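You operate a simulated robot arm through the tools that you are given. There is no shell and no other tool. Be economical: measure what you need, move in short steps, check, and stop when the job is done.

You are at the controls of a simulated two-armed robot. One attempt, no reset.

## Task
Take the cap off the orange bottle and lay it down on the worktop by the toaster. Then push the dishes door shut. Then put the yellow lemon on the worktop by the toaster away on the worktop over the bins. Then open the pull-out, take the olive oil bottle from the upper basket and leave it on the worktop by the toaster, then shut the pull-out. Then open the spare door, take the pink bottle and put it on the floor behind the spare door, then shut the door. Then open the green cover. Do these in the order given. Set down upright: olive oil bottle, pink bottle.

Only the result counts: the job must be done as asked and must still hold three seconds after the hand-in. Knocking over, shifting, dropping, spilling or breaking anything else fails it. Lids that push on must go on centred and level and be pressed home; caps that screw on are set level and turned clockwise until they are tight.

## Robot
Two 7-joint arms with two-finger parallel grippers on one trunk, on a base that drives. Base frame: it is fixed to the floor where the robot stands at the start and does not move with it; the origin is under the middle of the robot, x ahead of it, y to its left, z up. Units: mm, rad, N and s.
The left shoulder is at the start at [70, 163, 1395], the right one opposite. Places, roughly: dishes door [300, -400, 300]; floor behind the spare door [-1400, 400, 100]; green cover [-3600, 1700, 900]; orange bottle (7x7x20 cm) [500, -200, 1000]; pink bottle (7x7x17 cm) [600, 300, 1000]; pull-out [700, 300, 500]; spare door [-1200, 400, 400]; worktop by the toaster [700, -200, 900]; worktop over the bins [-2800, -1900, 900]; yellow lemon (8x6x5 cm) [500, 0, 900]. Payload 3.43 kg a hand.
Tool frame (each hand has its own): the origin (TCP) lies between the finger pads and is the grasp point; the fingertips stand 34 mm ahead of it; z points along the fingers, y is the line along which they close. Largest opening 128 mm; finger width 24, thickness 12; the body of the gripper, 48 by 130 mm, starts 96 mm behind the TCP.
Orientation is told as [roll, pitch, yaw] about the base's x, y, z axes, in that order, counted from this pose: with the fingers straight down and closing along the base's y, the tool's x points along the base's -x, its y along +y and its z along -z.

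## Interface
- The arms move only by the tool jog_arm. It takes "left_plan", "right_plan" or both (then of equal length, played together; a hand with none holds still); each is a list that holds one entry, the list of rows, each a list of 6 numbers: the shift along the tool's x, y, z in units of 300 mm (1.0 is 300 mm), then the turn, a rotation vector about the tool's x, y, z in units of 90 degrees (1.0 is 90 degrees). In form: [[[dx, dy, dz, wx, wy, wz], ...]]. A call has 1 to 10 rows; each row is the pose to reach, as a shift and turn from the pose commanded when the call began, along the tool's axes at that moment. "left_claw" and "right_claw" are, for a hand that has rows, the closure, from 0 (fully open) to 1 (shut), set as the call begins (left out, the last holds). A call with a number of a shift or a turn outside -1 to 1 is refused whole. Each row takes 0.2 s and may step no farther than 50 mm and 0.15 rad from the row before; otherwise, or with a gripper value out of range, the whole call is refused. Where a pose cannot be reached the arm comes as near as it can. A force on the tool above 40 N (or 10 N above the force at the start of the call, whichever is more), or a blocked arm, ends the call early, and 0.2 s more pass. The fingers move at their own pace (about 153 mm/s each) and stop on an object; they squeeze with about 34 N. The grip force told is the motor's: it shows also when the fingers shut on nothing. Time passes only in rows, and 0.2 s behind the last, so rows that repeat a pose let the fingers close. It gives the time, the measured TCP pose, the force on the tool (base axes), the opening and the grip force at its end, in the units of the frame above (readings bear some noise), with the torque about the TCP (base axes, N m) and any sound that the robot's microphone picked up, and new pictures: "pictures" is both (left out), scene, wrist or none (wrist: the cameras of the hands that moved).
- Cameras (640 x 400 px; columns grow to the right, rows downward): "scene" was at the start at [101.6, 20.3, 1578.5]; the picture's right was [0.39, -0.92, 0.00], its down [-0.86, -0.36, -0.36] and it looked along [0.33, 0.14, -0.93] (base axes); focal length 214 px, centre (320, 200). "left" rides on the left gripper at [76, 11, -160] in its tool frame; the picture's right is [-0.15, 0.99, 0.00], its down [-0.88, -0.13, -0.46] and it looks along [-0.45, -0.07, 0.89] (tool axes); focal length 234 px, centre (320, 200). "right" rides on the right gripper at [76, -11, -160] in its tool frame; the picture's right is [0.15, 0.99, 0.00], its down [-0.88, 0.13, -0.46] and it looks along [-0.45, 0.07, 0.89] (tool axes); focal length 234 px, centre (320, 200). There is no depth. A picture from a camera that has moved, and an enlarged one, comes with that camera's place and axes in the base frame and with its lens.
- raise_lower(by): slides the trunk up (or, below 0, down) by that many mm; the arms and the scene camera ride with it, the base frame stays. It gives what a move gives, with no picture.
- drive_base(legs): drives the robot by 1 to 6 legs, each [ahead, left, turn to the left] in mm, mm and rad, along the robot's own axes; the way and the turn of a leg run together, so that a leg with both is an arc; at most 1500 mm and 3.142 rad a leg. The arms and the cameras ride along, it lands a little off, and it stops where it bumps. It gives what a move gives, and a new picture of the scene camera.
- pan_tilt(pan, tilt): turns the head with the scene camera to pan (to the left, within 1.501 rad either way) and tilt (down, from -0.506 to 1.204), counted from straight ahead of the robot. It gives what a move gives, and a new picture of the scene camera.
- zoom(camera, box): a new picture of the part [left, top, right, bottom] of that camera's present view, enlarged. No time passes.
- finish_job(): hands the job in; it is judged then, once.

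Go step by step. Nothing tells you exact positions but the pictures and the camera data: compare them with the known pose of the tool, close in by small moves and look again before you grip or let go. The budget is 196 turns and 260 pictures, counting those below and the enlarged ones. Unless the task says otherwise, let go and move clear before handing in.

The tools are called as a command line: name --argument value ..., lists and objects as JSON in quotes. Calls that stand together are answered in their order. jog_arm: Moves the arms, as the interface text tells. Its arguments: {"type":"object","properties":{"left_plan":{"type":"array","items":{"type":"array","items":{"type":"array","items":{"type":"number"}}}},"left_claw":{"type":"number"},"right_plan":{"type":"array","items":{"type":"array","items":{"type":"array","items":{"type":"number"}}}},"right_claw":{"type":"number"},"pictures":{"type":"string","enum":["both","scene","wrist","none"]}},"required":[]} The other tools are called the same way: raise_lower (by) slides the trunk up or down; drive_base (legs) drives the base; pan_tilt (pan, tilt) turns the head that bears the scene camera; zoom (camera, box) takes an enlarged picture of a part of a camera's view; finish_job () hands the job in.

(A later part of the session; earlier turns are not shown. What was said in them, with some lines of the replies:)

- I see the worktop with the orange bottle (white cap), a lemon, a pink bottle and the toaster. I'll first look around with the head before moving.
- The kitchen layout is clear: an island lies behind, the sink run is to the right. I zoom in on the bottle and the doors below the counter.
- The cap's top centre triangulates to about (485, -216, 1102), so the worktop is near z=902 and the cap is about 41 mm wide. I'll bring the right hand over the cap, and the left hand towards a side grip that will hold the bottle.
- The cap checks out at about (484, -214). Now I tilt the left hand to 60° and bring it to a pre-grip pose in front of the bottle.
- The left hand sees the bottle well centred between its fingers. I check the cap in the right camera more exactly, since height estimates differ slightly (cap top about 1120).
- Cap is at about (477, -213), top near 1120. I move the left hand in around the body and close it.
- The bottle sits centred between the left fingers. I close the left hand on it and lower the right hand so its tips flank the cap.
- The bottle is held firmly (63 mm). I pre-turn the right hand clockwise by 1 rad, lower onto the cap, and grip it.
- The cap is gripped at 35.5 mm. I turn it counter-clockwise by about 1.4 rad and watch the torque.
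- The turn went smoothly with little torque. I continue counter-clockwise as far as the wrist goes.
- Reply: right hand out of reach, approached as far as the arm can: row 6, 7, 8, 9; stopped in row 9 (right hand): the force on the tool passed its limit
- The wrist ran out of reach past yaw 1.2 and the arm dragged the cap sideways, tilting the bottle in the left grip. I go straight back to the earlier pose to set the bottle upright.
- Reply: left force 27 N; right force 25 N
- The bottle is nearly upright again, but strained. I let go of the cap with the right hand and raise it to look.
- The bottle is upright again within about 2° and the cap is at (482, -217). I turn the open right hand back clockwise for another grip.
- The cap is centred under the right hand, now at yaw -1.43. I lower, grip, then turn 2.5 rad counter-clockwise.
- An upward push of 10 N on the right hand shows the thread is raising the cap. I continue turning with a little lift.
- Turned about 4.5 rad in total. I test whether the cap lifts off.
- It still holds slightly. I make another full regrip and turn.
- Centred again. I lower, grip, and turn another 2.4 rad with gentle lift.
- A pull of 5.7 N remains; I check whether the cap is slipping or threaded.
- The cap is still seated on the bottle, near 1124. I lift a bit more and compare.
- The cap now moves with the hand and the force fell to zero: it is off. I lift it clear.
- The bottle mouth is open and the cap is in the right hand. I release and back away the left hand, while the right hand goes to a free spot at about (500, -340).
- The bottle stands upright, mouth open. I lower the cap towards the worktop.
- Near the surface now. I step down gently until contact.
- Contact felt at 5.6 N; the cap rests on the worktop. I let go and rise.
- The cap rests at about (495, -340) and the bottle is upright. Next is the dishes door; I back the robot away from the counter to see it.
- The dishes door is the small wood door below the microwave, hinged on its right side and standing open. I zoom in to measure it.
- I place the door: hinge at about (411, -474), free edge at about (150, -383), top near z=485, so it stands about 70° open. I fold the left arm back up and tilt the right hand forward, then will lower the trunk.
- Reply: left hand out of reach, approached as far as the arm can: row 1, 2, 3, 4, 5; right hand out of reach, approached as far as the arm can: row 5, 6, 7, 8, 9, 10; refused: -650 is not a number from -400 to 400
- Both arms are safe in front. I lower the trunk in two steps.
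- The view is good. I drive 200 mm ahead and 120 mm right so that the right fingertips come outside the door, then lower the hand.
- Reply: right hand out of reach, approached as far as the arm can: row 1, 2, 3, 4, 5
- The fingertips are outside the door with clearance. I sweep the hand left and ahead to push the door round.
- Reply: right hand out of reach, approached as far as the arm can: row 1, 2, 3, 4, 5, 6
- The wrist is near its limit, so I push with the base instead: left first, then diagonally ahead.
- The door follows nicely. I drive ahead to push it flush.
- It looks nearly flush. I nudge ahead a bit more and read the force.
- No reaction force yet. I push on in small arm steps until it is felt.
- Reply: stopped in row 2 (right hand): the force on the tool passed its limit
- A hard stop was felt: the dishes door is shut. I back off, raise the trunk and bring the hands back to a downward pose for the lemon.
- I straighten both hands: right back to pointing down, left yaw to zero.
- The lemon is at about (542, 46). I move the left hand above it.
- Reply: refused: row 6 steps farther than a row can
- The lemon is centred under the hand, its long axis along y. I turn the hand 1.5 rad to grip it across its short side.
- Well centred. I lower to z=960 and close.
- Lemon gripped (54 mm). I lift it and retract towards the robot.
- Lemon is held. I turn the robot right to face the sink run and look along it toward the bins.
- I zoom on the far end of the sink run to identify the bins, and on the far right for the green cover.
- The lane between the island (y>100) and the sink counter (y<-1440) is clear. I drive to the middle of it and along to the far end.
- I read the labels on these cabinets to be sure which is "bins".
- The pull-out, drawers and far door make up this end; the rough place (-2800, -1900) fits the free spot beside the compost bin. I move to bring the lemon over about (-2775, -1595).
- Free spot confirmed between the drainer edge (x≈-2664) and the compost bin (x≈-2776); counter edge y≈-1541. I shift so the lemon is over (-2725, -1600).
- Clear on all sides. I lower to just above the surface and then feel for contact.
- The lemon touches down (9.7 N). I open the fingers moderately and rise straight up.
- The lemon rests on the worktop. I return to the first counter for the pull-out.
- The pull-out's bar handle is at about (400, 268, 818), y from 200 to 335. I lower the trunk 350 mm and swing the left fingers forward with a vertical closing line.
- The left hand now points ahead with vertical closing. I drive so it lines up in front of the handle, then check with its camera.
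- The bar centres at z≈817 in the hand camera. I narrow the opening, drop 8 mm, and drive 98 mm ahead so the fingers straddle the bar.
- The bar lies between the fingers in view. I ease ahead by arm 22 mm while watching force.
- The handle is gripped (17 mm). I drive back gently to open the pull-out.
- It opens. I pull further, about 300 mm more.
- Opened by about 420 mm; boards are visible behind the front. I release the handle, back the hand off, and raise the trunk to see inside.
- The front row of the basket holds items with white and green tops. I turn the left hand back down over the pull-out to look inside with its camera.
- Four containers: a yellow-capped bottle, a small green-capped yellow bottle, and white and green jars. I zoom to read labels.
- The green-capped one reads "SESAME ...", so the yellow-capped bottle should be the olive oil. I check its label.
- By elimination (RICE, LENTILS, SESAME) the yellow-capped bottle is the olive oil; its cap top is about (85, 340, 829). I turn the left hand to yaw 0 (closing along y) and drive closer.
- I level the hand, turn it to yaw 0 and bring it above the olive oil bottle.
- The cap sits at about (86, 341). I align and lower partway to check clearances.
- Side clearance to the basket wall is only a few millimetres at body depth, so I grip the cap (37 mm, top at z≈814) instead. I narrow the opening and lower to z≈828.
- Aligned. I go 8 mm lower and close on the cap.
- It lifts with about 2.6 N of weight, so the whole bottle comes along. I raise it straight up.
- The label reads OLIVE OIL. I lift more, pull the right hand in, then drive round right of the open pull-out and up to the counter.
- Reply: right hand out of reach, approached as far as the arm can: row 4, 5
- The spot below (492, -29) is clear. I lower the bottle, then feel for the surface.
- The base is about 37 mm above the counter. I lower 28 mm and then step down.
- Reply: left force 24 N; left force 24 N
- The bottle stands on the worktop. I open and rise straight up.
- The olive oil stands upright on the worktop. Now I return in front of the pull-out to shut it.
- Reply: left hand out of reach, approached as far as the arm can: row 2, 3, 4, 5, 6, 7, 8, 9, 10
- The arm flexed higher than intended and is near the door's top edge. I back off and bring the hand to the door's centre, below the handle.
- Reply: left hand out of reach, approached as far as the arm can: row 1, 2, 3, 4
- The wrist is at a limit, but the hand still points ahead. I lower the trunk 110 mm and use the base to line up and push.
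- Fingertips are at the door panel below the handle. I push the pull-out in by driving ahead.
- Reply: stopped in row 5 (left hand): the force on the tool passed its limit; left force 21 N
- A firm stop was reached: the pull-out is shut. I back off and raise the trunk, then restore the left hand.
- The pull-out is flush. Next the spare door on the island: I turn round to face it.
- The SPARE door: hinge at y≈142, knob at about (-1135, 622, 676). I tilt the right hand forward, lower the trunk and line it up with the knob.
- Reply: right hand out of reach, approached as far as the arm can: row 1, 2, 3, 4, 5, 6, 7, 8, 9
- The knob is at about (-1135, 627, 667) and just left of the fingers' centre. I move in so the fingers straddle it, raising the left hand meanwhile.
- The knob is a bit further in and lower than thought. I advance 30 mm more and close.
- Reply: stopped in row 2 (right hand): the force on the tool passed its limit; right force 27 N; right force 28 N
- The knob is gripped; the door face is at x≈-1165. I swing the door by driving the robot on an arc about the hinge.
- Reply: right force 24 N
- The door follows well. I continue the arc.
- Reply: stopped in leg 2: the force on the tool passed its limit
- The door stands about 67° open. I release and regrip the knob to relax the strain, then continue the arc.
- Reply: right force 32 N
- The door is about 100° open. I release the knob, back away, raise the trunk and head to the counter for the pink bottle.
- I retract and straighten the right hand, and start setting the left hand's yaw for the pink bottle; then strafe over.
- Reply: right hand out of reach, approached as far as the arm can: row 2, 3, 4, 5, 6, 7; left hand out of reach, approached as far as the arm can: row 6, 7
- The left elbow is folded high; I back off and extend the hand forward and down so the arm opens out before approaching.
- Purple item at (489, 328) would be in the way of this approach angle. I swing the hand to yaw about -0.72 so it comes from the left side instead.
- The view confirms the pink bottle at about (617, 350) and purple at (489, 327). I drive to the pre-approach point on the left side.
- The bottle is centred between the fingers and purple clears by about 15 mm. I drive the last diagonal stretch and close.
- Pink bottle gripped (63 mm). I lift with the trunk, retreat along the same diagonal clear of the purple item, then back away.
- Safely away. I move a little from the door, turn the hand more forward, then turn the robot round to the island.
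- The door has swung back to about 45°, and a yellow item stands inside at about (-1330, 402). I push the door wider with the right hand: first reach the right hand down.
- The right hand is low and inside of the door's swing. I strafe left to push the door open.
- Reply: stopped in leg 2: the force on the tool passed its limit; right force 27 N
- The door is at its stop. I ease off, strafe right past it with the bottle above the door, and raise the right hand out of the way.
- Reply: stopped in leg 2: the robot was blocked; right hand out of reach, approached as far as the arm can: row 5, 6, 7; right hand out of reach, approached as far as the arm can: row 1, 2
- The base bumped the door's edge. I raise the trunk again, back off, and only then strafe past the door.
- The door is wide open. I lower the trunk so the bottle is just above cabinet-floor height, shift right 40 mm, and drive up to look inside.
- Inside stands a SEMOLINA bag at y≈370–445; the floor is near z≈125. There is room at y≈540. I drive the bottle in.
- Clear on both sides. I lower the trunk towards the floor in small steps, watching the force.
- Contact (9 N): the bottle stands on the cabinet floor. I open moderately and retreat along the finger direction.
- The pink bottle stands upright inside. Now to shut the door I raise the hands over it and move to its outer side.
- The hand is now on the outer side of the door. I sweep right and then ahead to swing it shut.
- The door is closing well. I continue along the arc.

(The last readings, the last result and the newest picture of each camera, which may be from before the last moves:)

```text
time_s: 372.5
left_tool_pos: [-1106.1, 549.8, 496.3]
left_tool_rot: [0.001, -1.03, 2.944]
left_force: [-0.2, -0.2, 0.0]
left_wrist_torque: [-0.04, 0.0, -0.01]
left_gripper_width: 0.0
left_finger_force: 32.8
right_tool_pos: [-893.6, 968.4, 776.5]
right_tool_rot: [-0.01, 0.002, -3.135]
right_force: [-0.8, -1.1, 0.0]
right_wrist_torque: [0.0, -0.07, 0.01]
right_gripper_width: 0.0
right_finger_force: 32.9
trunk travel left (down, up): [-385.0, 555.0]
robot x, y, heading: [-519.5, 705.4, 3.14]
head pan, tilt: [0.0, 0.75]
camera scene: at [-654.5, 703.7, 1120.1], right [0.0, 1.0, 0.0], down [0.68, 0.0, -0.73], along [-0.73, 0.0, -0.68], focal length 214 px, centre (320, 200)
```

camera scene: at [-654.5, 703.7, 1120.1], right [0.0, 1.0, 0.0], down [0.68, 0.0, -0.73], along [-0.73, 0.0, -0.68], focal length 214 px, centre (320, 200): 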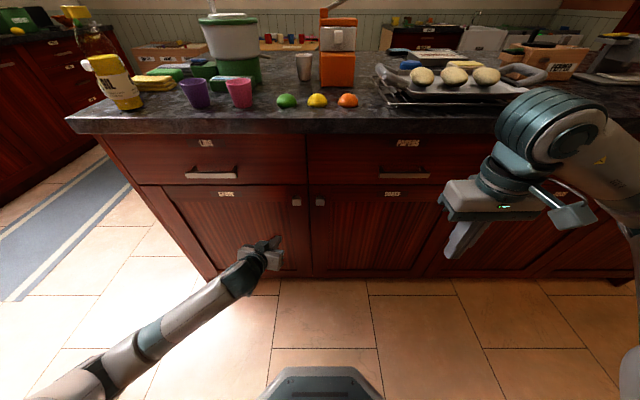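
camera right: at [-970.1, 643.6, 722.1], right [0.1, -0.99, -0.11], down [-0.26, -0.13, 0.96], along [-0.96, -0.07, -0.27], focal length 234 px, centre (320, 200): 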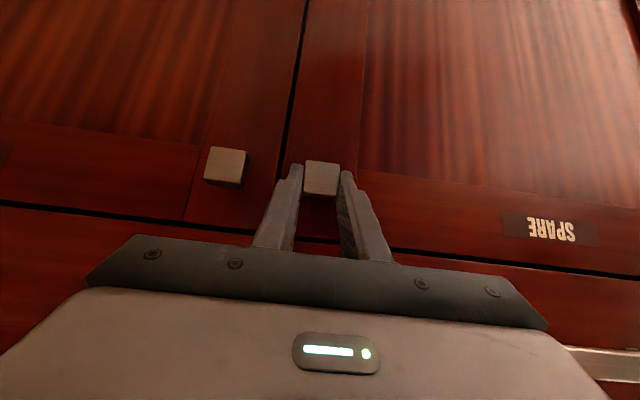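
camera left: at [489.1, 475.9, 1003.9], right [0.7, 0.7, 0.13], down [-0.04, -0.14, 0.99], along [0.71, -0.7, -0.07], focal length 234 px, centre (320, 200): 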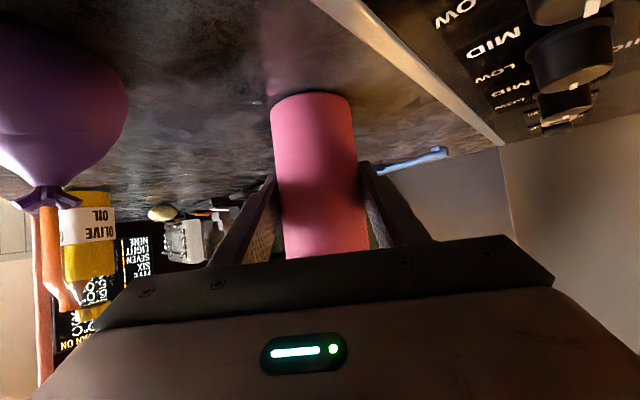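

Nearly shut. I drive 25 mm and finish with gentle arm steps until the stop is felt.

drive_base --legs '[[22, 0, 0]]'

jog_arm --left_plan '[[[-0.008, 0, 0.014, 0, 0, 0], [-0.016, 0, 0.028, 0, 0, 0], [-0.024, 0, 0.042, 0, 0, 0], [-0.032, 0, 0.056, 0, 0, 0], [-0.04, 0, 0.07, 0, 0, 0], [-0.048, 0, 0.084, 0, 0, 0]]]' --pictures "wrist"

```text
time_s: 373.3
left_tool_pos: [-1128.7, 548.1, 495.1]
left_tool_rot: [0.001, -1.029, 2.942]
left_force: [-0.7, -0.3, 0.3]
left_wrist_torque: [-0.01, 0.0, 0.04]
left_gripper_width: 0.1
left_finger_force: 33.4
right_tool_pos: [-915.5, 966.1, 776.8]
right_tool_rot: [-0.01, 0.004, -3.133]
right_force: [-0.5, 0.4, -0.4]
right_wrist_torque: [0.01, -0.04, -0.02]
right_gripper_width: 0.2
right_finger_force: 33.0
trunk travel left (down, up): [-385.0, 555.0]
robot x, y, heading: [-543.2, 707.4, -3.146]
head pan, tilt: [0.0, 0.75]
camera scene: at [-676.4, 703.6, 1120.1], right [0.0, 1.0, 0.0], down [0.68, 0.0, -0.73], along [-0.73, 0.0, -0.68], focal length 214 px, centre (320, 200)
```

scene: 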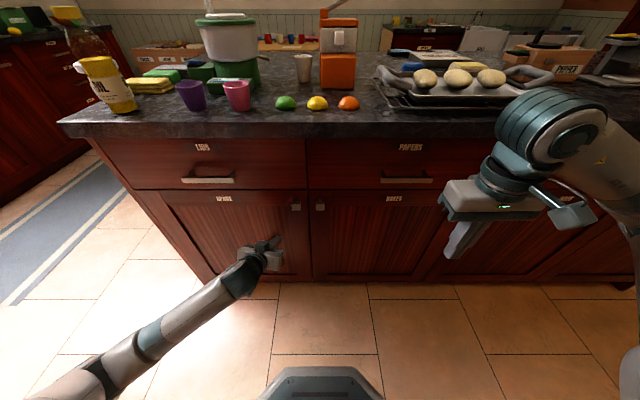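

```text
time_s: 374.1
left_tool_pos: [-1135.2, 551.7, 495.7]
left_tool_rot: [-0.001, -1.029, 2.947]
left_force: [16.4, -3.1, 11.2]
left_wrist_torque: [-0.03, 0.24, 0.17]
left_gripper_width: 0.0
left_finger_force: 32.9
right_tool_pos: [-913.9, 965.3, 778.6]
right_tool_rot: [-0.008, 0.0, -3.131]
right_force: [-0.3, 0.7, -0.5]
right_wrist_torque: [0.04, 0.0, 0.01]
right_gripper_width: 0.1
right_finger_force: 33.2
trunk travel left (down, up): [-385.0, 555.0]
robot x, y, heading: [-540.5, 704.3, -3.143]
head pan, tilt: [0.0, 0.75]
stopped in row 3 (left hand): the force on the tool passed its limit (the readings are from after the stop); the commanded pose is now the measured one
camera left: at [-965.9, 506.2, 512.8], right [-0.27, -0.96, 0.12], down [-0.04, 0.14, 0.99], along [-0.96, 0.26, -0.07], focal length 234 px, centre (320, 200)
```

left: 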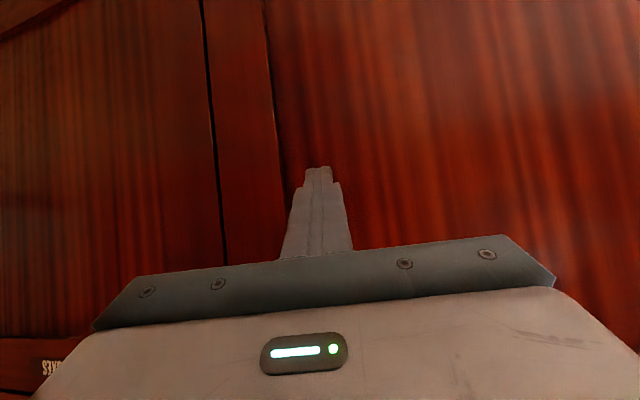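

A firm stop: the spare door is shut. Now the last job, the green cover: I back off, raise the trunk and drive round the island.

drive_base --legs '[[-240, 0, 0]]'

raise_lower --by 380

drive_base --legs '[[0, 1250, 0], [1400, 0, 0], [850, 0, 0]]'

pan_tilt --pan -0.9 --tilt 0.45

```text
time_s: 375.9
left_tool_pos: [-898.2, 551.8, 493.9]
left_tool_rot: [-0.002, -1.026, 2.944]
left_force: [0.6, -0.1, 0.2]
left_wrist_torque: [-0.01, -0.01, 0.01]
left_gripper_width: 0.0
left_finger_force: 33.3
right_tool_pos: [-673.9, 966.4, 777.9]
right_tool_rot: [-0.011, 0.001, -3.133]
right_force: [-1.1, 0.2, 0.5]
right_wrist_torque: [-0.03, 0.04, 0.01]
right_gripper_width: 0.1
right_finger_force: 33.0
trunk travel left (down, up): [-385.0, 555.0]
robot x, y, heading: [-305.0, 708.4, -3.142]
head pan, tilt: [0.0, 0.75]
camera scene: at [-434.1, 703.5, 1120.4], right [0.0, 1.0, 0.0], down [0.68, 0.0, -0.73], along [-0.73, 0.0, -0.68], focal length 214 px, centre (320, 200)
```

scene: 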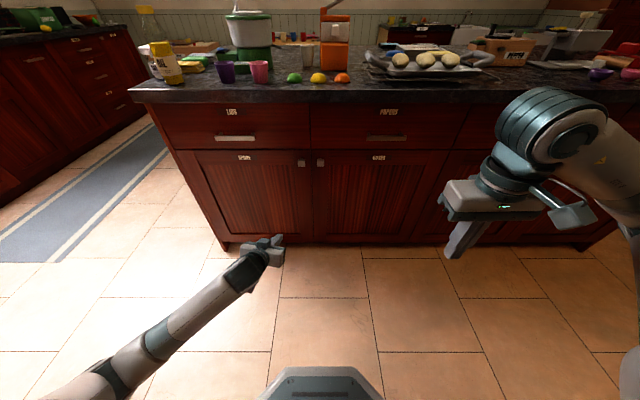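

```text
time_s: 379.5
left_tool_pos: [-897.4, 551.6, 874.4]
left_tool_rot: [-0.003, -1.028, 2.945]
left_force: [-0.4, 0.4, 0.2]
left_wrist_torque: [0.01, 0.0, -0.04]
left_gripper_width: 0.0
left_finger_force: 32.8
right_tool_pos: [-674.9, 965.5, 1157.0]
right_tool_rot: [-0.011, 0.001, -3.134]
right_force: [0.3, 0.6, 0.6]
right_wrist_torque: [-0.03, 0.0, 0.02]
right_gripper_width: 0.0
right_finger_force: 32.4
trunk travel left (down, up): [-765.0, 175.0]
robot x, y, heading: [-302.7, 703.2, -3.138]
head pan, tilt: [0.0, 0.75]
```

```text
time_s: 396.5
left_tool_pos: [-3164.1, -650.6, 874.6]
left_tool_rot: [-0.002, -1.028, 2.932]
left_force: [-0.8, 0.1, -0.2]
left_wrist_torque: [0.02, -0.03, 0.0]
left_gripper_width: 0.1
left_finger_force: 33.2
right_tool_pos: [-2936.3, -238.8, 1157.7]
right_tool_rot: [-0.009, 0.003, 3.137]
right_force: [0.3, -0.1, -0.7]
right_wrist_torque: [0.01, 0.02, -0.01]
right_gripper_width: 0.0
right_finger_force: 33.0
trunk travel left (down, up): [-765.0, 175.0]
robot x, y, heading: [-2565.6, -503.1, 3.129]
head pan, tilt: [0.0, 0.75]
camera scene: at [-2699.3, -503.7, 1500.3], right [0.01, 1.0, 0.0], down [0.68, -0.01, -0.73], along [-0.73, 0.01, -0.68], focal length 214 px, centre (320, 200)
```

scene: 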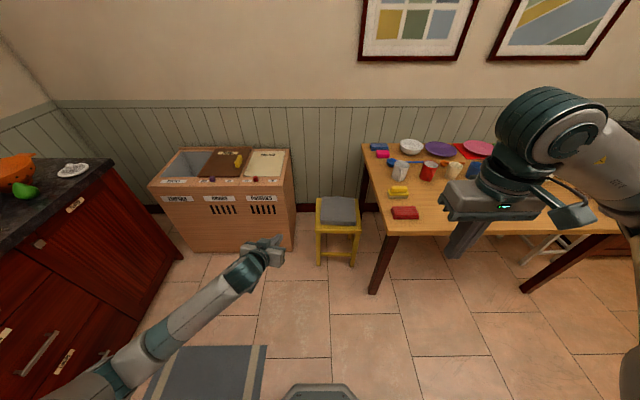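

```text
time_s: 397.7
left_tool_pos: [-3163.6, -650.1, 873.4]
left_tool_rot: [-0.002, -1.026, 2.932]
left_force: [0.5, 0.6, 0.2]
left_wrist_torque: [0.05, 0.02, 0.0]
left_gripper_width: 0.0
left_finger_force: 32.9
right_tool_pos: [-2936.2, -237.6, 1157.3]
right_tool_rot: [-0.011, 0.002, 3.139]
right_force: [-0.1, -0.2, -0.3]
right_wrist_torque: [0.01, 0.0, 0.02]
right_gripper_width: 0.0
right_finger_force: 33.3
trunk travel left (down, up): [-765.0, 175.0]
robot x, y, heading: [-2564.6, -502.5, 3.13]
head pan, tilt: [-0.901, 0.45]
camera scene: at [-2673.0, -432.0, 1526.6], right [0.79, 0.61, 0.0], down [0.27, -0.34, -0.9], along [-0.55, 0.71, -0.44], focal length 214 px, centre (320, 200)
```

scene: 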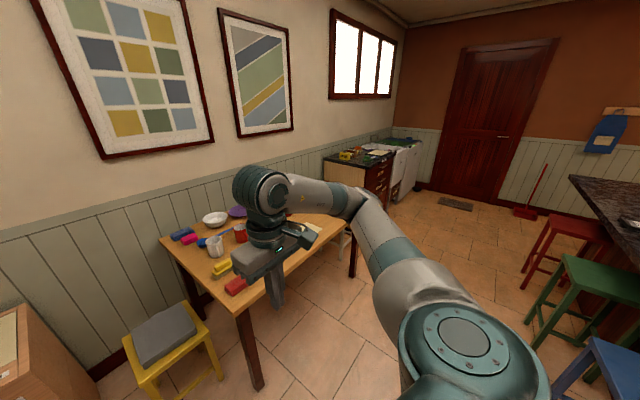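

The table front is at x≈-3280 and the stools at x≥-2200; the lane between is clear. I strafe right along it towards the far corner.

drive_base --legs '[[-60, 0, 0.01], [0, -1400, 0]]'

pan_tilt --pan -0.35 --tilt 0.6

```text
time_s: 405.3
left_tool_pos: [-3093.4, 756.7, 874.2]
left_tool_rot: [-0.001, -1.027, 2.927]
left_force: [0.0, -0.1, 0.0]
left_wrist_torque: [0.0, 0.0, 0.03]
left_gripper_width: 0.1
left_finger_force: 33.1
right_tool_pos: [-2863.4, 1167.5, 1157.4]
right_tool_rot: [-0.01, 0.001, 3.134]
right_force: [0.4, -0.7, -0.5]
right_wrist_torque: [0.01, 0.01, -0.01]
right_gripper_width: 0.0
right_finger_force: 32.9
trunk travel left (down, up): [-765.0, 175.0]
robot x, y, heading: [-2493.7, 898.9, 3.127]
head pan, tilt: [-0.901, 0.45]
camera scene: at [-2600.9, 972.2, 1526.7], right [0.79, 0.61, 0.0], down [0.27, -0.35, -0.9], along [-0.55, 0.71, -0.44], focal length 214 px, centre (320, 200)
```

scene: 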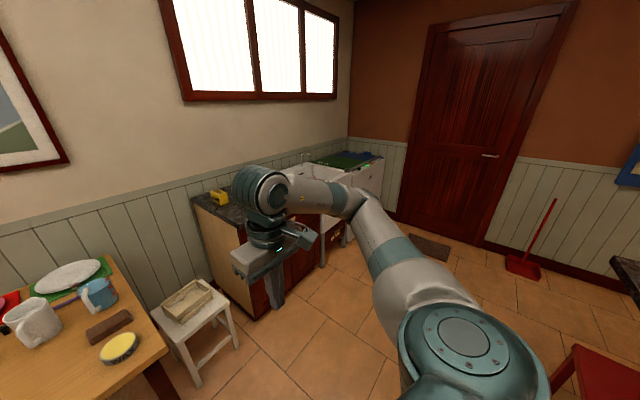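

```text
time_s: 406.2
left_tool_pos: [-3092.9, 755.6, 873.9]
left_tool_rot: [-0.002, -1.027, 2.927]
left_force: [-0.3, 0.4, 0.3]
left_wrist_torque: [0.02, -0.04, 0.0]
left_gripper_width: 0.0
left_finger_force: 33.2
right_tool_pos: [-2864.1, 1167.4, 1157.5]
right_tool_rot: [-0.009, 0.001, 3.134]
right_force: [0.3, 0.6, 0.2]
right_wrist_torque: [0.01, 0.0, -0.03]
right_gripper_width: 0.0
right_finger_force: 32.6
trunk travel left (down, up): [-765.0, 175.0]
robot x, y, heading: [-2494.4, 900.9, 3.125]
head pan, tilt: [-0.351, 0.6]
camera scene: at [-2627.4, 931.0, 1513.1], right [0.36, 0.93, 0.0], down [0.53, -0.2, -0.83], along [-0.77, 0.3, -0.56], focal length 214 px, centre (320, 200)
```

scene: 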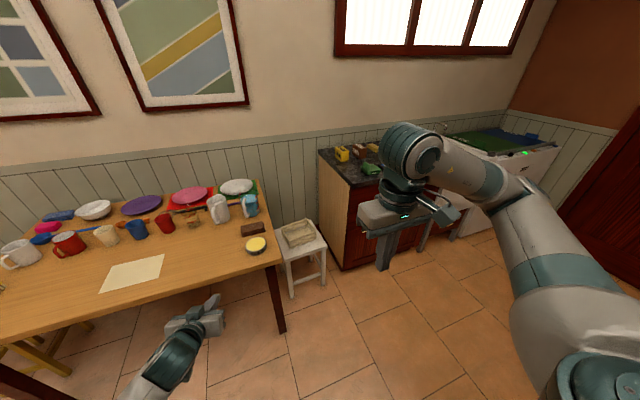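

I go further right for a clear view of the white units.

drive_base --legs '[[0, -700, 0.015]]'

zoom --camera "scene" --box '[200, 60, 440, 210]'

```text
time_s: 410.1
left_tool_pos: [-3085.9, 1442.3, 873.6]
left_tool_rot: [-0.003, -1.026, 2.944]
left_force: [0.5, 0.1, -0.2]
left_wrist_torque: [0.01, 0.04, 0.01]
left_gripper_width: 0.1
left_finger_force: 32.9
right_tool_pos: [-2861.5, 1858.2, 1156.9]
right_tool_rot: [-0.01, 0.003, -3.132]
right_force: [-0.2, 0.3, 0.4]
right_wrist_torque: [0.0, -0.01, -0.03]
right_gripper_width: 0.3
right_finger_force: 32.7
trunk travel left (down, up): [-765.0, 175.0]
robot x, y, heading: [-2487.7, 1596.9, -3.142]
head pan, tilt: [-0.351, 0.6]
camera scene: at [-2622.7, 1624.7, 1513.1], right [0.34, 0.94, 0.0], down [0.53, -0.19, -0.82], along [-0.78, 0.28, -0.57], focal length 214 px, centre (320, 200)
```

scene: 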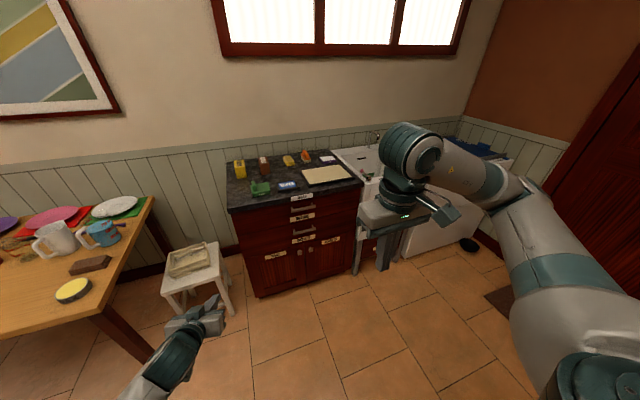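

```text
2.67 times, centred on (320, 135) of scene
camera zoom: at [-2622.7, 1624.7, 1513.1], right [0.34, 0.94, 0.0], down [0.53, -0.19, -0.82], along [-0.78, 0.28, -0.57], focal length 572 px, centre (320, 373)
```

zoom: 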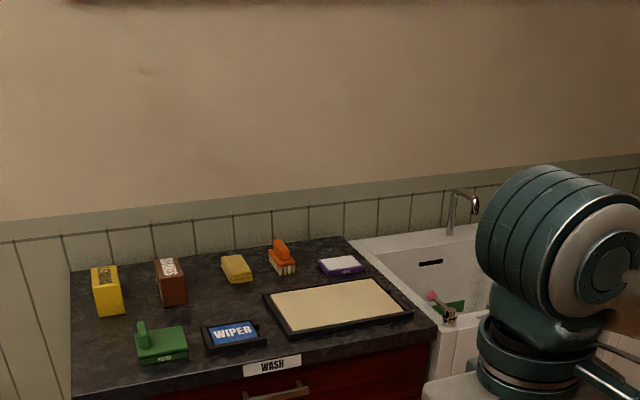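

The green item on the dresser at about (-3614, 1653) matches the green cover's place. I zoom in on it.

zoom --camera "scene" --box '[240, 165, 310, 205]'

```text
9.14 times, centred on (275, 185) of scene
camera zoom: at [-2622.7, 1624.7, 1513.1], right [0.34, 0.94, 0.0], down [0.53, -0.19, -0.82], along [-0.78, 0.28, -0.57], focal length 1961 px, centre (731, 337)
```

zoom: 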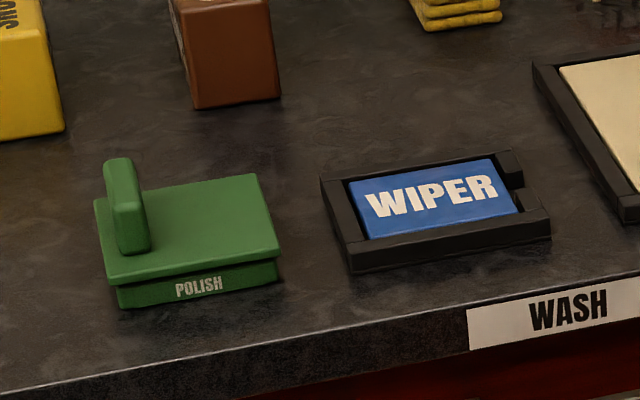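

It is a small POLISH box: a green lid with an upright tab at its left edge, so likely hinged at the right. I turn the right hand to close along x, fold the left back, and drive up to it.

jog_arm --right_plan '[[[-0.04, 0, 0, 0, 0, 0.095], [-0.08, 0, 0, 0, 0, 0.19], [-0.12, 0, 0, 0, 0, 0.285], [-0.16, 0, 0, 0, 0, 0.38], [-0.2, 0, 0, 0, 0, 0.475], [-0.24, 0, 0, 0, 0, 0.57], [-0.28, 0, 0, 0, 0, 0.665], [-0.32, 0, 0, 0, 0, 0.76], [-0.36, 0, 0, 0, 0, 0.855], [-0.38, 0, 0, 0, 0, 0.95]]]' --left_plan '[[[0, 0, -0.1, 0, 0, 0], [0, 0, -0.2, 0, 0, 0], [0, 0, -0.3, 0, 0, 0], [0, 0, -0.4, 0, 0, 0], [0, 0, -0.5, 0, 0, 0], [0, 0, -0.5, 0, 0, 0], [0, 0, -0.5, 0, 0, 0], [0, 0, -0.5, 0, 0, 0], [0, 0, -0.5, 0, 0, 0], [0, 0, -0.5, 0, 0, 0]]]' --right_claw 0.45 --pictures "none"

drive_base --legs '[[0, 236, 0], [560, 0, 0]]'

zoom --camera "right" --box '[0, 0, 640, 400]'

```text
time_s: 412.3
left_tool_pos: [-2975.1, 1420.3, 939.7]
left_tool_rot: [-0.002, -1.027, 2.945]
left_force: [-0.3, -0.1, 0.3]
left_wrist_torque: [0.0, 0.01, -0.02]
left_gripper_width: 0.0
left_finger_force: 33.3
left hand out of reach, approached as far as the arm can: row 5, 6, 7, 8, 9, 10
right_tool_pos: [-2976.6, 1856.6, 1157.1]
right_tool_rot: [-0.004, -0.01, 1.655]
right_force: [-0.5, 0.0, 0.3]
right_wrist_torque: [0.04, 0.01, -0.04]
right_gripper_width: 70.6
right_finger_force: 0.0
trunk travel left (down, up): [-765.0, 175.0]
robot x, y, heading: [-2488.4, 1594.0, -3.14]
head pan, tilt: [-0.351, 0.6]
```

```text
time_s: 416.9
left_tool_pos: [-3534.8, 1181.0, 940.5]
left_tool_rot: [-0.002, -1.026, 2.945]
left_force: [-0.1, 0.0, 0.8]
left_wrist_torque: [0.05, -0.02, 0.06]
left_gripper_width: 0.0
left_finger_force: 33.2
right_tool_pos: [-3534.6, 1617.9, 1156.9]
right_tool_rot: [-0.002, -0.009, 1.657]
right_force: [0.5, -0.3, 0.1]
right_wrist_torque: [0.02, -0.03, 0.0]
right_gripper_width: 70.6
right_finger_force: 0.1
trunk travel left (down, up): [-765.0, 175.0]
robot x, y, heading: [-3049.6, 1356.6, -3.143]
head pan, tilt: [-0.351, 0.6]
camera scene: at [-3181.6, 1385.8, 1513.1], right [0.34, 0.94, 0.0], down [0.53, -0.19, -0.83], along [-0.78, 0.28, -0.56], focal length 214 px, centre (320, 200)
```

scene: 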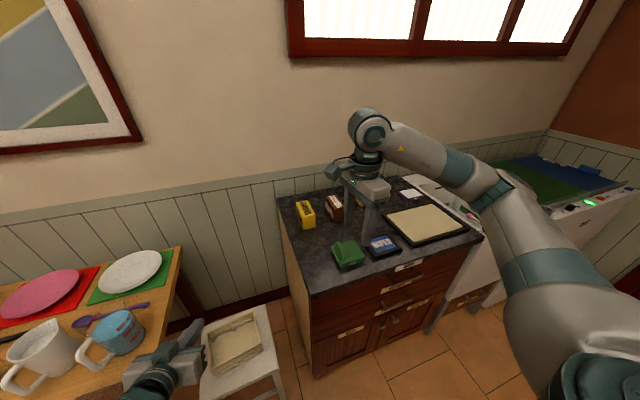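

```text
1.00 times, centred on (320, 200) of right
camera zoom: at [-3517.5, 1541.7, 1317.1], right [-0.97, -0.23, 0.0], down [-0.21, 0.86, 0.46], along [-0.1, 0.45, -0.89], focal length 234 px, centre (320, 200)
```

zoom: 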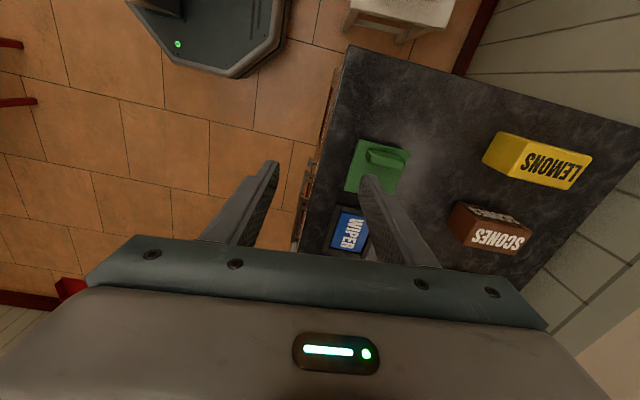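

The tab is long in x, standing along the lid's left edge. I zoom the right camera for exact placement.

zoom --camera "right" --box '[330, 125, 430, 200]'

```text
5.33 times, centred on (380, 162) of right
camera zoom: at [-3517.5, 1541.7, 1317.1], right [-0.97, -0.23, 0.0], down [-0.21, 0.86, 0.46], along [-0.1, 0.45, -0.89], focal length 1249 px, centre (0, 400)
```

zoom: 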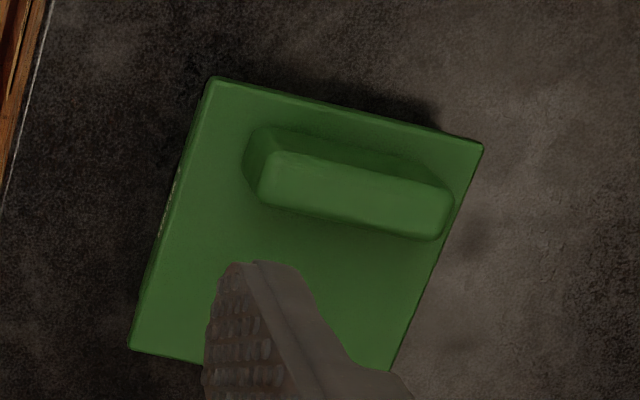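

I place the tab at about (-3650, 1637), 58 mm long in x, top near z=944, lid top near 919. I bring the right hand above it.

jog_arm --right_plan '[[[-0.02, 0.08, 0.08, 0, 0, 0], [-0.04, 0.16, 0.16, 0, 0, 0], [-0.06, 0.24, 0.25, 0, 0, 0], [-0.08, 0.32, 0.35, 0, 0, 0], [-0.096, 0.376, 0.47, 0, 0, 0]]]' --right_claw 0.38 --pictures "none"

zoom --camera "right" --box '[200, 80, 440, 230]'

```text
time_s: 418.1
left_tool_pos: [-3535.0, 1180.2, 940.8]
left_tool_rot: [-0.002, -1.025, 2.945]
left_force: [0.3, 0.7, 1.0]
left_wrist_torque: [-0.03, -0.01, 0.0]
left_gripper_width: 0.1
left_finger_force: 33.0
right_tool_pos: [-3651.7, 1637.6, 1015.8]
right_tool_rot: [-0.004, -0.009, 1.657]
right_force: [0.2, 0.2, 0.0]
right_wrist_torque: [-0.02, 0.0, -0.01]
right_gripper_width: 79.3
right_finger_force: 0.1
trunk travel left (down, up): [-765.0, 175.0]
robot x, y, heading: [-3048.7, 1356.6, -3.14]
head pan, tilt: [-0.351, 0.6]
```

```text
2.67 times, centred on (320, 155) of right
camera zoom: at [-3633.1, 1562.1, 1174.9], right [-0.97, -0.23, 0.0], down [-0.21, 0.86, 0.46], along [-0.1, 0.45, -0.89], focal length 624 px, centre (320, 320)
```

zoom: 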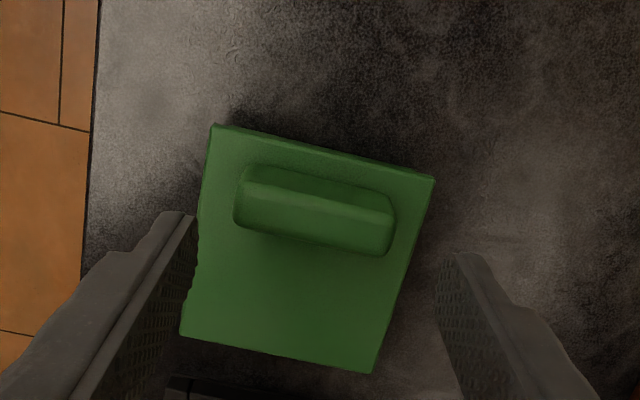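

Centred over the tab. I lower to z≈962 and close on the tab's ends.

jog_arm --right_plan '[[[0, 0, 0.09, 0, 0, 0], [0, 0, 0.175, 0, 0, 0], [0, 0, 0.175, 0, 0, 0]]]' --pictures "none"

jog_arm --right_plan '[[[0, 0, 0, 0, 0, 0], [0, 0, 0, 0, 0, 0], [0, 0, 0, 0, 0, 0]]]' --right_claw 1 --pictures "none"

jog_arm --right_plan '[[[-0.007, 0, -0.025, 0, 0, 0], [-0.018, 0, -0.05, 0, 0, 0], [-0.032, 0, -0.075, 0, 0, 0]]]' --pictures "wrist"

```text
time_s: 418.9
left_tool_pos: [-3534.9, 1180.1, 940.3]
left_tool_rot: [-0.001, -1.024, 2.942]
left_force: [1.2, -0.3, 0.0]
left_wrist_torque: [0.02, -0.03, 0.01]
left_gripper_width: 0.0
left_finger_force: 33.1
right_tool_pos: [-3649.6, 1637.9, 963.9]
right_tool_rot: [-0.004, -0.01, 1.658]
right_force: [0.1, -0.2, -0.4]
right_wrist_torque: [-0.01, -0.04, 0.0]
right_gripper_width: 79.2
right_finger_force: 0.0
trunk travel left (down, up): [-765.0, 175.0]
robot x, y, heading: [-3047.5, 1356.0, -3.139]
head pan, tilt: [-0.351, 0.6]
```

```text
time_s: 419.6
left_tool_pos: [-3533.9, 1181.0, 941.7]
left_tool_rot: [-0.001, -1.025, 2.941]
left_force: [0.0, 0.1, -0.2]
left_wrist_torque: [-0.01, -0.05, 0.01]
left_gripper_width: 0.0
left_finger_force: 32.9
right_tool_pos: [-3647.5, 1638.0, 961.5]
right_tool_rot: [-0.006, -0.012, 1.658]
right_force: [13.8, -1.3, -5.7]
right_wrist_torque: [0.02, 0.14, -0.55]
right_gripper_width: 60.2
right_finger_force: 45.5
trunk travel left (down, up): [-765.0, 175.0]
robot x, y, heading: [-3045.1, 1352.6, -3.14]
head pan, tilt: [-0.351, 0.6]
```

```text
time_s: 420.1
left_tool_pos: [-3535.2, 1181.0, 939.6]
left_tool_rot: [-0.002, -1.025, 2.946]
left_force: [-0.2, -0.9, 0.0]
left_wrist_torque: [0.01, -0.02, 0.01]
left_gripper_width: 0.0
left_finger_force: 33.4
right_tool_pos: [-3647.4, 1640.7, 966.4]
right_tool_rot: [-0.015, -0.01, 1.662]
right_force: [-2.5, -2.6, -13.8]
right_wrist_torque: [-0.53, 1.34, -0.28]
right_gripper_width: 60.4
right_finger_force: 45.0
trunk travel left (down, up): [-765.0, 175.0]
robot x, y, heading: [-3048.6, 1358.4, -3.141]
head pan, tilt: [-0.351, 0.6]
stopped in row 2 (right hand): the force on the tool passed its limit (the readings are from after the stop); the commanded pose is now the measured one
camera right: at [-3632.0, 1563.4, 1126.1], right [-0.97, -0.24, -0.02], down [-0.22, 0.86, 0.46], along [-0.1, 0.45, -0.89], focal length 234 px, centre (320, 200)
```

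right: 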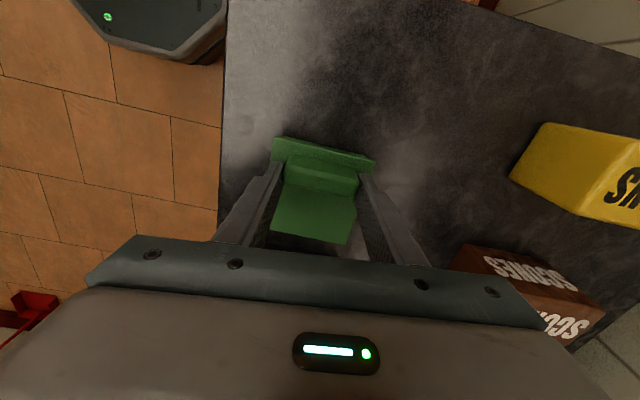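

The lid does not lift (over 40 N), so it should slide. I relax and try sliding it left (-y).

jog_arm --right_plan '[[[0, 0, 0.01, 0, 0, 0], [0.01, 0, 0.016, 0, 0, 0], [0.03, 0, 0.016, 0, 0, 0], [0.05, 0, 0.016, 0, 0, 0]]]' --pictures "wrist"

```text
time_s: 421.1
left_tool_pos: [-3534.5, 1179.8, 940.0]
left_tool_rot: [-0.002, -1.026, 2.946]
left_force: [-0.9, -0.1, -0.7]
left_wrist_torque: [0.01, -0.01, 0.02]
left_gripper_width: 0.4
left_finger_force: 33.1
right_tool_pos: [-3648.2, 1622.0, 965.5]
right_tool_rot: [-0.008, -0.009, 1.661]
right_force: [-20.8, 0.3, 24.4]
right_wrist_torque: [0.25, 0.86, -1.03]
right_gripper_width: 60.3
right_finger_force: 44.9
trunk travel left (down, up): [-765.0, 175.0]
robot x, y, heading: [-3048.4, 1358.2, -3.142]
head pan, tilt: [-0.351, 0.6]
camera right: at [-3630.6, 1547.1, 1125.8], right [-0.97, -0.23, -0.01], down [-0.21, 0.86, 0.46], along [-0.1, 0.45, -0.89], focal length 234 px, centre (320, 200)
```

right: 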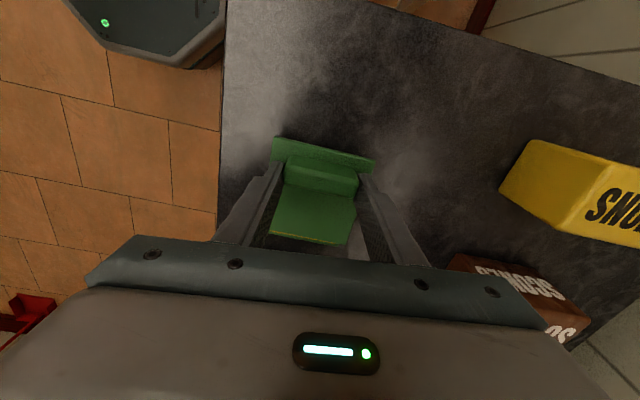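

It moves left with little resistance. I check that the lid slides on the box rather than the box moving.

zoom --camera "right" --box '[230, 120, 410, 255]'

zoom --camera "scene" --box '[290, 200, 430, 290]'

```text
2.96 times, centred on (320, 188) of right
camera zoom: at [-3630.6, 1547.1, 1125.8], right [-0.97, -0.23, -0.01], down [-0.21, 0.86, 0.46], along [-0.1, 0.45, -0.89], focal length 694 px, centre (320, 237)
```

zoom: 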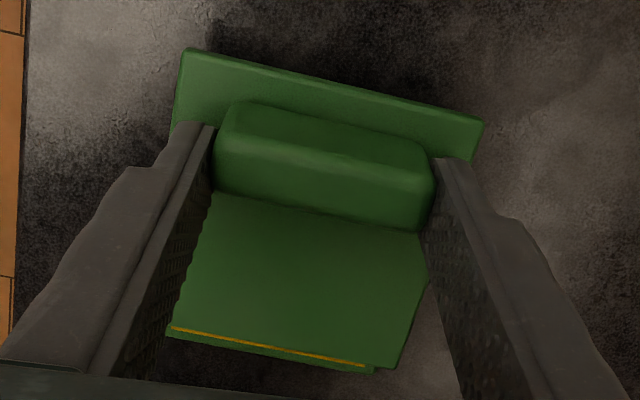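

```text
4.44 times, centred on (360, 245) of scene
camera zoom: at [-3182.3, 1384.3, 1513.4], right [0.34, 0.94, 0.0], down [0.53, -0.19, -0.82], along [-0.78, 0.28, -0.57], focal length 953 px, centre (142, 0)
```

zoom: 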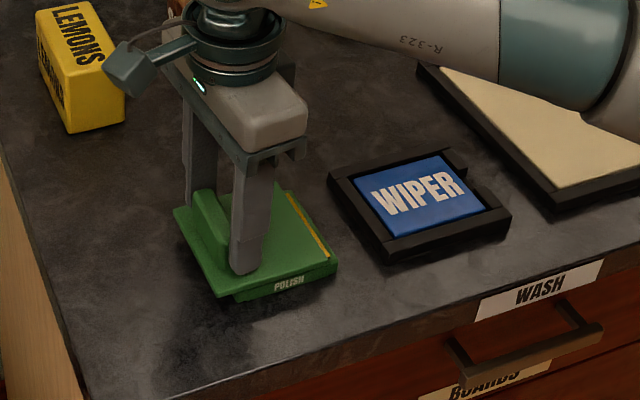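

The lid does slide left, showing the opening at its right. I slide it further in steps.

jog_arm --right_plan '[[[0.02, 0.004, -0.008, 0, 0, 0], [0.06, 0.004, -0.008, 0, 0, 0], [0.1, 0.004, -0.008, 0, 0, 0], [0.14, 0.004, -0.008, 0, 0, 0], [0.18, 0.004, -0.008, 0, 0, 0]]]' --pictures "none"

zoom --camera "scene" --box '[290, 200, 430, 290]'

```text
time_s: 422.1
left_tool_pos: [-3534.9, 1179.4, 939.8]
left_tool_rot: [-0.002, -1.023, 2.944]
left_force: [0.4, 1.7, 0.5]
left_wrist_torque: [0.02, -0.01, 0.0]
left_gripper_width: 0.2
left_finger_force: 33.2
right_tool_pos: [-3647.6, 1586.1, 965.5]
right_tool_rot: [-0.002, -0.008, 1.657]
right_force: [-9.1, -0.3, -3.3]
right_wrist_torque: [0.56, 0.66, -0.54]
right_gripper_width: 59.9
right_finger_force: 44.6
trunk travel left (down, up): [-765.0, 175.0]
robot x, y, heading: [-3047.8, 1357.0, -3.142]
head pan, tilt: [-0.351, 0.6]
stopped in row 4 (right hand): the force on the tool passed its limit (the readings are from after the stop); the commanded pose is now the measured one
```

```text
4.44 times, centred on (360, 245) of scene
camera zoom: at [-3183.5, 1385.5, 1512.4], right [0.34, 0.94, 0.0], down [0.53, -0.19, -0.82], along [-0.77, 0.28, -0.57], focal length 953 px, centre (142, 0)
```

zoom: 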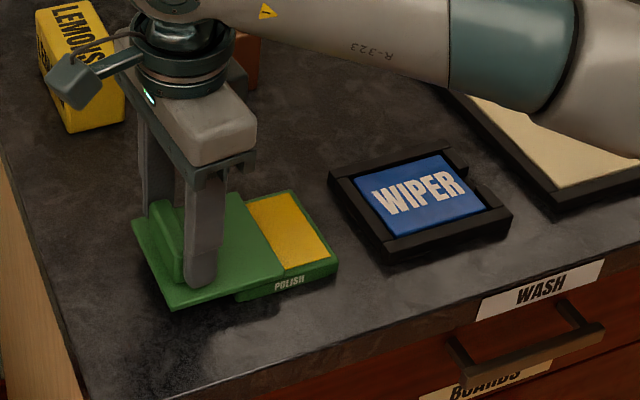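

It has slid about 52 mm and met resistance. I relax the grip strain and try a bit more to be sure it is at its end.

jog_arm --right_plan '[[[0, 0, 0, 0, 0, 0], [0, 0, 0, 0, 0, 0]]]' --right_claw 0.45 --pictures "none"

jog_arm --right_plan '[[[0, 0, 0, 0, 0, 0], [0, 0, 0, 0, 0, 0], [0, 0, 0, 0, 0, 0], [0.015, 0, 0, 0, 0, 0], [0.03, 0, 0, 0, 0, 0], [0.05, 0, 0, 0, 0, 0]]]' --right_claw 1 --pictures "none"

```text
time_s: 422.7
left_tool_pos: [-3533.9, 1180.7, 939.7]
left_tool_rot: [-0.004, -1.024, 2.945]
left_force: [0.9, 0.7, 0.2]
left_wrist_torque: [-0.02, 0.0, 0.02]
left_gripper_width: 0.1
left_finger_force: 32.6
right_tool_pos: [-3645.5, 1585.7, 966.5]
right_tool_rot: [-0.005, -0.008, 1.658]
right_force: [0.1, -0.9, -0.2]
right_wrist_torque: [-0.02, -0.01, -0.01]
right_gripper_width: 70.5
right_finger_force: 0.1
trunk travel left (down, up): [-765.0, 175.0]
robot x, y, heading: [-3048.2, 1358.9, -3.141]
head pan, tilt: [-0.351, 0.6]
```

```text
time_s: 424.1
left_tool_pos: [-3536.4, 1178.5, 939.4]
left_tool_rot: [-0.003, -1.024, 2.945]
left_force: [-0.6, -0.3, 0.6]
left_wrist_torque: [0.02, -0.01, 0.01]
left_gripper_width: 0.1
left_finger_force: 33.2
right_tool_pos: [-3647.5, 1570.2, 967.5]
right_tool_rot: [-0.004, -0.009, 1.658]
right_force: [-23.8, 0.2, 8.5]
right_wrist_torque: [0.09, 0.74, -0.89]
right_gripper_width: 60.2
right_finger_force: 45.1
trunk travel left (down, up): [-765.0, 175.0]
robot x, y, heading: [-3046.8, 1357.2, -3.137]
head pan, tilt: [-0.351, 0.6]
```

It still moves. I continue until the true end.

jog_arm --right_plan '[[[0.015, 0.004, 0, 0, 0, 0], [0.03, 0.006, 0, 0, 0, 0], [0.045, 0.008, 0, 0, 0, 0], [0.06, 0.008, 0, 0, 0, 0], [0.075, 0.008, 0, 0, 0, 0], [0.09, 0.008, 0, 0, 0, 0]]]' --pictures "none"

zoom --camera "scene" --box '[290, 200, 430, 290]'

```text
time_s: 425.5
left_tool_pos: [-3535.4, 1181.7, 940.2]
left_tool_rot: [-0.001, -1.025, 2.943]
left_force: [-0.4, 0.1, -0.1]
left_wrist_torque: [0.01, -0.04, 0.02]
left_gripper_width: 0.0
left_finger_force: 32.8
right_tool_pos: [-3647.1, 1546.5, 966.2]
right_tool_rot: [-0.003, -0.009, 1.656]
right_force: [-29.9, 10.8, 22.6]
right_wrist_torque: [-0.52, 0.94, -0.6]
right_gripper_width: 60.2
right_finger_force: 45.1
trunk travel left (down, up): [-765.0, 175.0]
robot x, y, heading: [-3046.4, 1356.0, -3.141]
head pan, tilt: [-0.351, 0.6]
```

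```text
4.44 times, centred on (360, 245) of scene
camera zoom: at [-3184.5, 1387.0, 1513.0], right [0.34, 0.94, 0.0], down [0.53, -0.19, -0.82], along [-0.77, 0.28, -0.57], focal length 953 px, centre (142, 0)
```

zoom: 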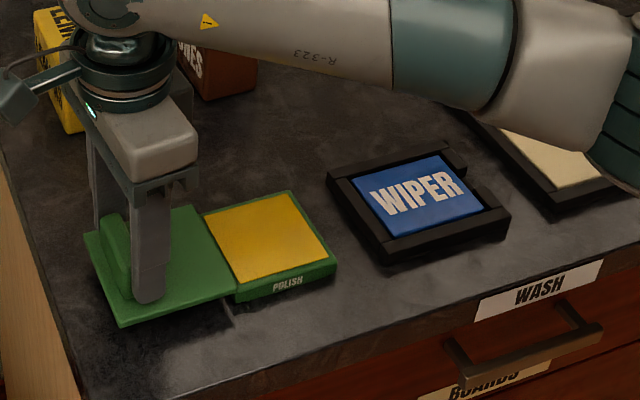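

The cover is fully slid open. I release the tab, rise straight up, and check.

jog_arm --right_plan '[[[0, 0, 0, 0, 0, 0], [0, 0, 0, 0, 0, 0], [0, 0, -0.03, 0, 0, 0], [0, 0, -0.15, 0, 0, 0], [0, 0, -0.3, 0, 0, 0], [0, 0, -0.45, 0, 0, 0], [0, 0, -0.6, 0, 0, 0]]]' --right_claw 0.4 --pictures "none"

drive_base --legs '[[-300, 0, 0]]'

zoom --camera "scene" --box '[200, 120, 400, 260]'

```text
time_s: 427.1
left_tool_pos: [-3533.4, 1179.1, 939.8]
left_tool_rot: [-0.001, -1.026, 2.946]
left_force: [-0.6, 0.1, -0.5]
left_wrist_torque: [0.01, 0.02, -0.02]
left_gripper_width: 0.0
left_finger_force: 32.2
right_tool_pos: [-3643.6, 1541.1, 1148.0]
right_tool_rot: [-0.006, -0.009, 1.661]
right_force: [0.4, -0.8, -0.2]
right_wrist_torque: [0.04, 0.0, 0.0]
right_gripper_width: 77.0
right_finger_force: 0.1
trunk travel left (down, up): [-765.0, 175.0]
robot x, y, heading: [-3051.1, 1355.5, -3.138]
head pan, tilt: [-0.351, 0.6]
```

```text
time_s: 429.1
left_tool_pos: [-3233.9, 1180.5, 940.5]
left_tool_rot: [-0.001, -1.026, 2.945]
left_force: [-0.3, 0.0, 0.6]
left_wrist_torque: [-0.01, 0.0, 0.02]
left_gripper_width: 0.0
left_finger_force: 32.7
right_tool_pos: [-3345.0, 1541.2, 1146.8]
right_tool_rot: [-0.006, -0.008, 1.662]
right_force: [-0.1, 0.6, -0.4]
right_wrist_torque: [-0.02, -0.01, 0.05]
right_gripper_width: 76.6
right_finger_force: 0.0
trunk travel left (down, up): [-765.0, 175.0]
robot x, y, heading: [-2749.2, 1358.4, -3.136]
head pan, tilt: [-0.351, 0.6]
camera scene: at [-2881.7, 1386.3, 1513.0], right [0.34, 0.94, 0.0], down [0.53, -0.19, -0.82], along [-0.78, 0.28, -0.57], focal length 214 px, centre (320, 200)
```

scene: 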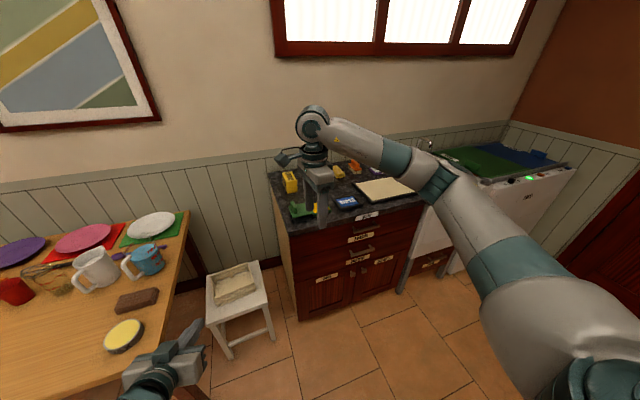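

```text
2.86 times, centred on (300, 190) of scene
camera zoom: at [-2881.7, 1386.3, 1513.0], right [0.34, 0.94, 0.0], down [0.53, -0.19, -0.82], along [-0.78, 0.28, -0.57], focal length 613 px, centre (377, 229)
```

zoom: 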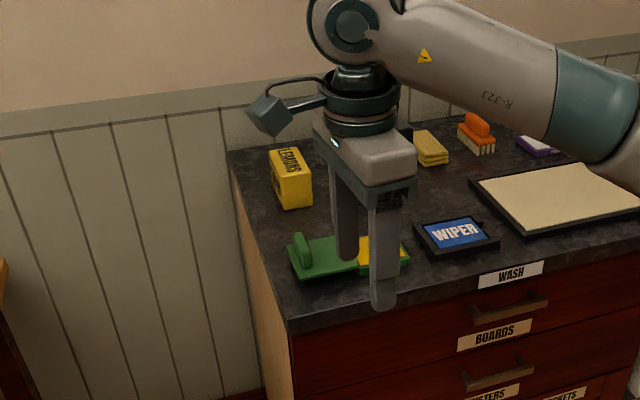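

The cover stays open and both hands are clear, so I hand the job in.

finish_job

```text
The job is handed in.
```

I did every step in the order given and handed the job in; I have not been told how it was judged.

- **Orange bottle:** I unscrewed the cap and laid it on the worktop by the toaster. The bottle tipped in my grip partway through, but I set it upright again.
- **Dishes door:** I pushed it shut until it hit a hard stop.
- **Lemon:** it is on the worktop by the compost bin. None of the cabinets there is labelled "bins", so I chose that spot from the rough place you gave.
- **Olive oil:** it stands upright on the worktop by the toaster, and the pull-out is shut.
- **Pink bottle:** it stands upright on the cabinet floor behind the spare door, beside the semolina bag. The door is pushed to its stop. While opening it, the base bumped the door's edge once; I saw no damage.
- **Green cover:** I took this to be the sliding green lid of the small POLISH box, which sits where you placed the cover. It slides, so it did not lift when I first tried; it is now fully slid open.
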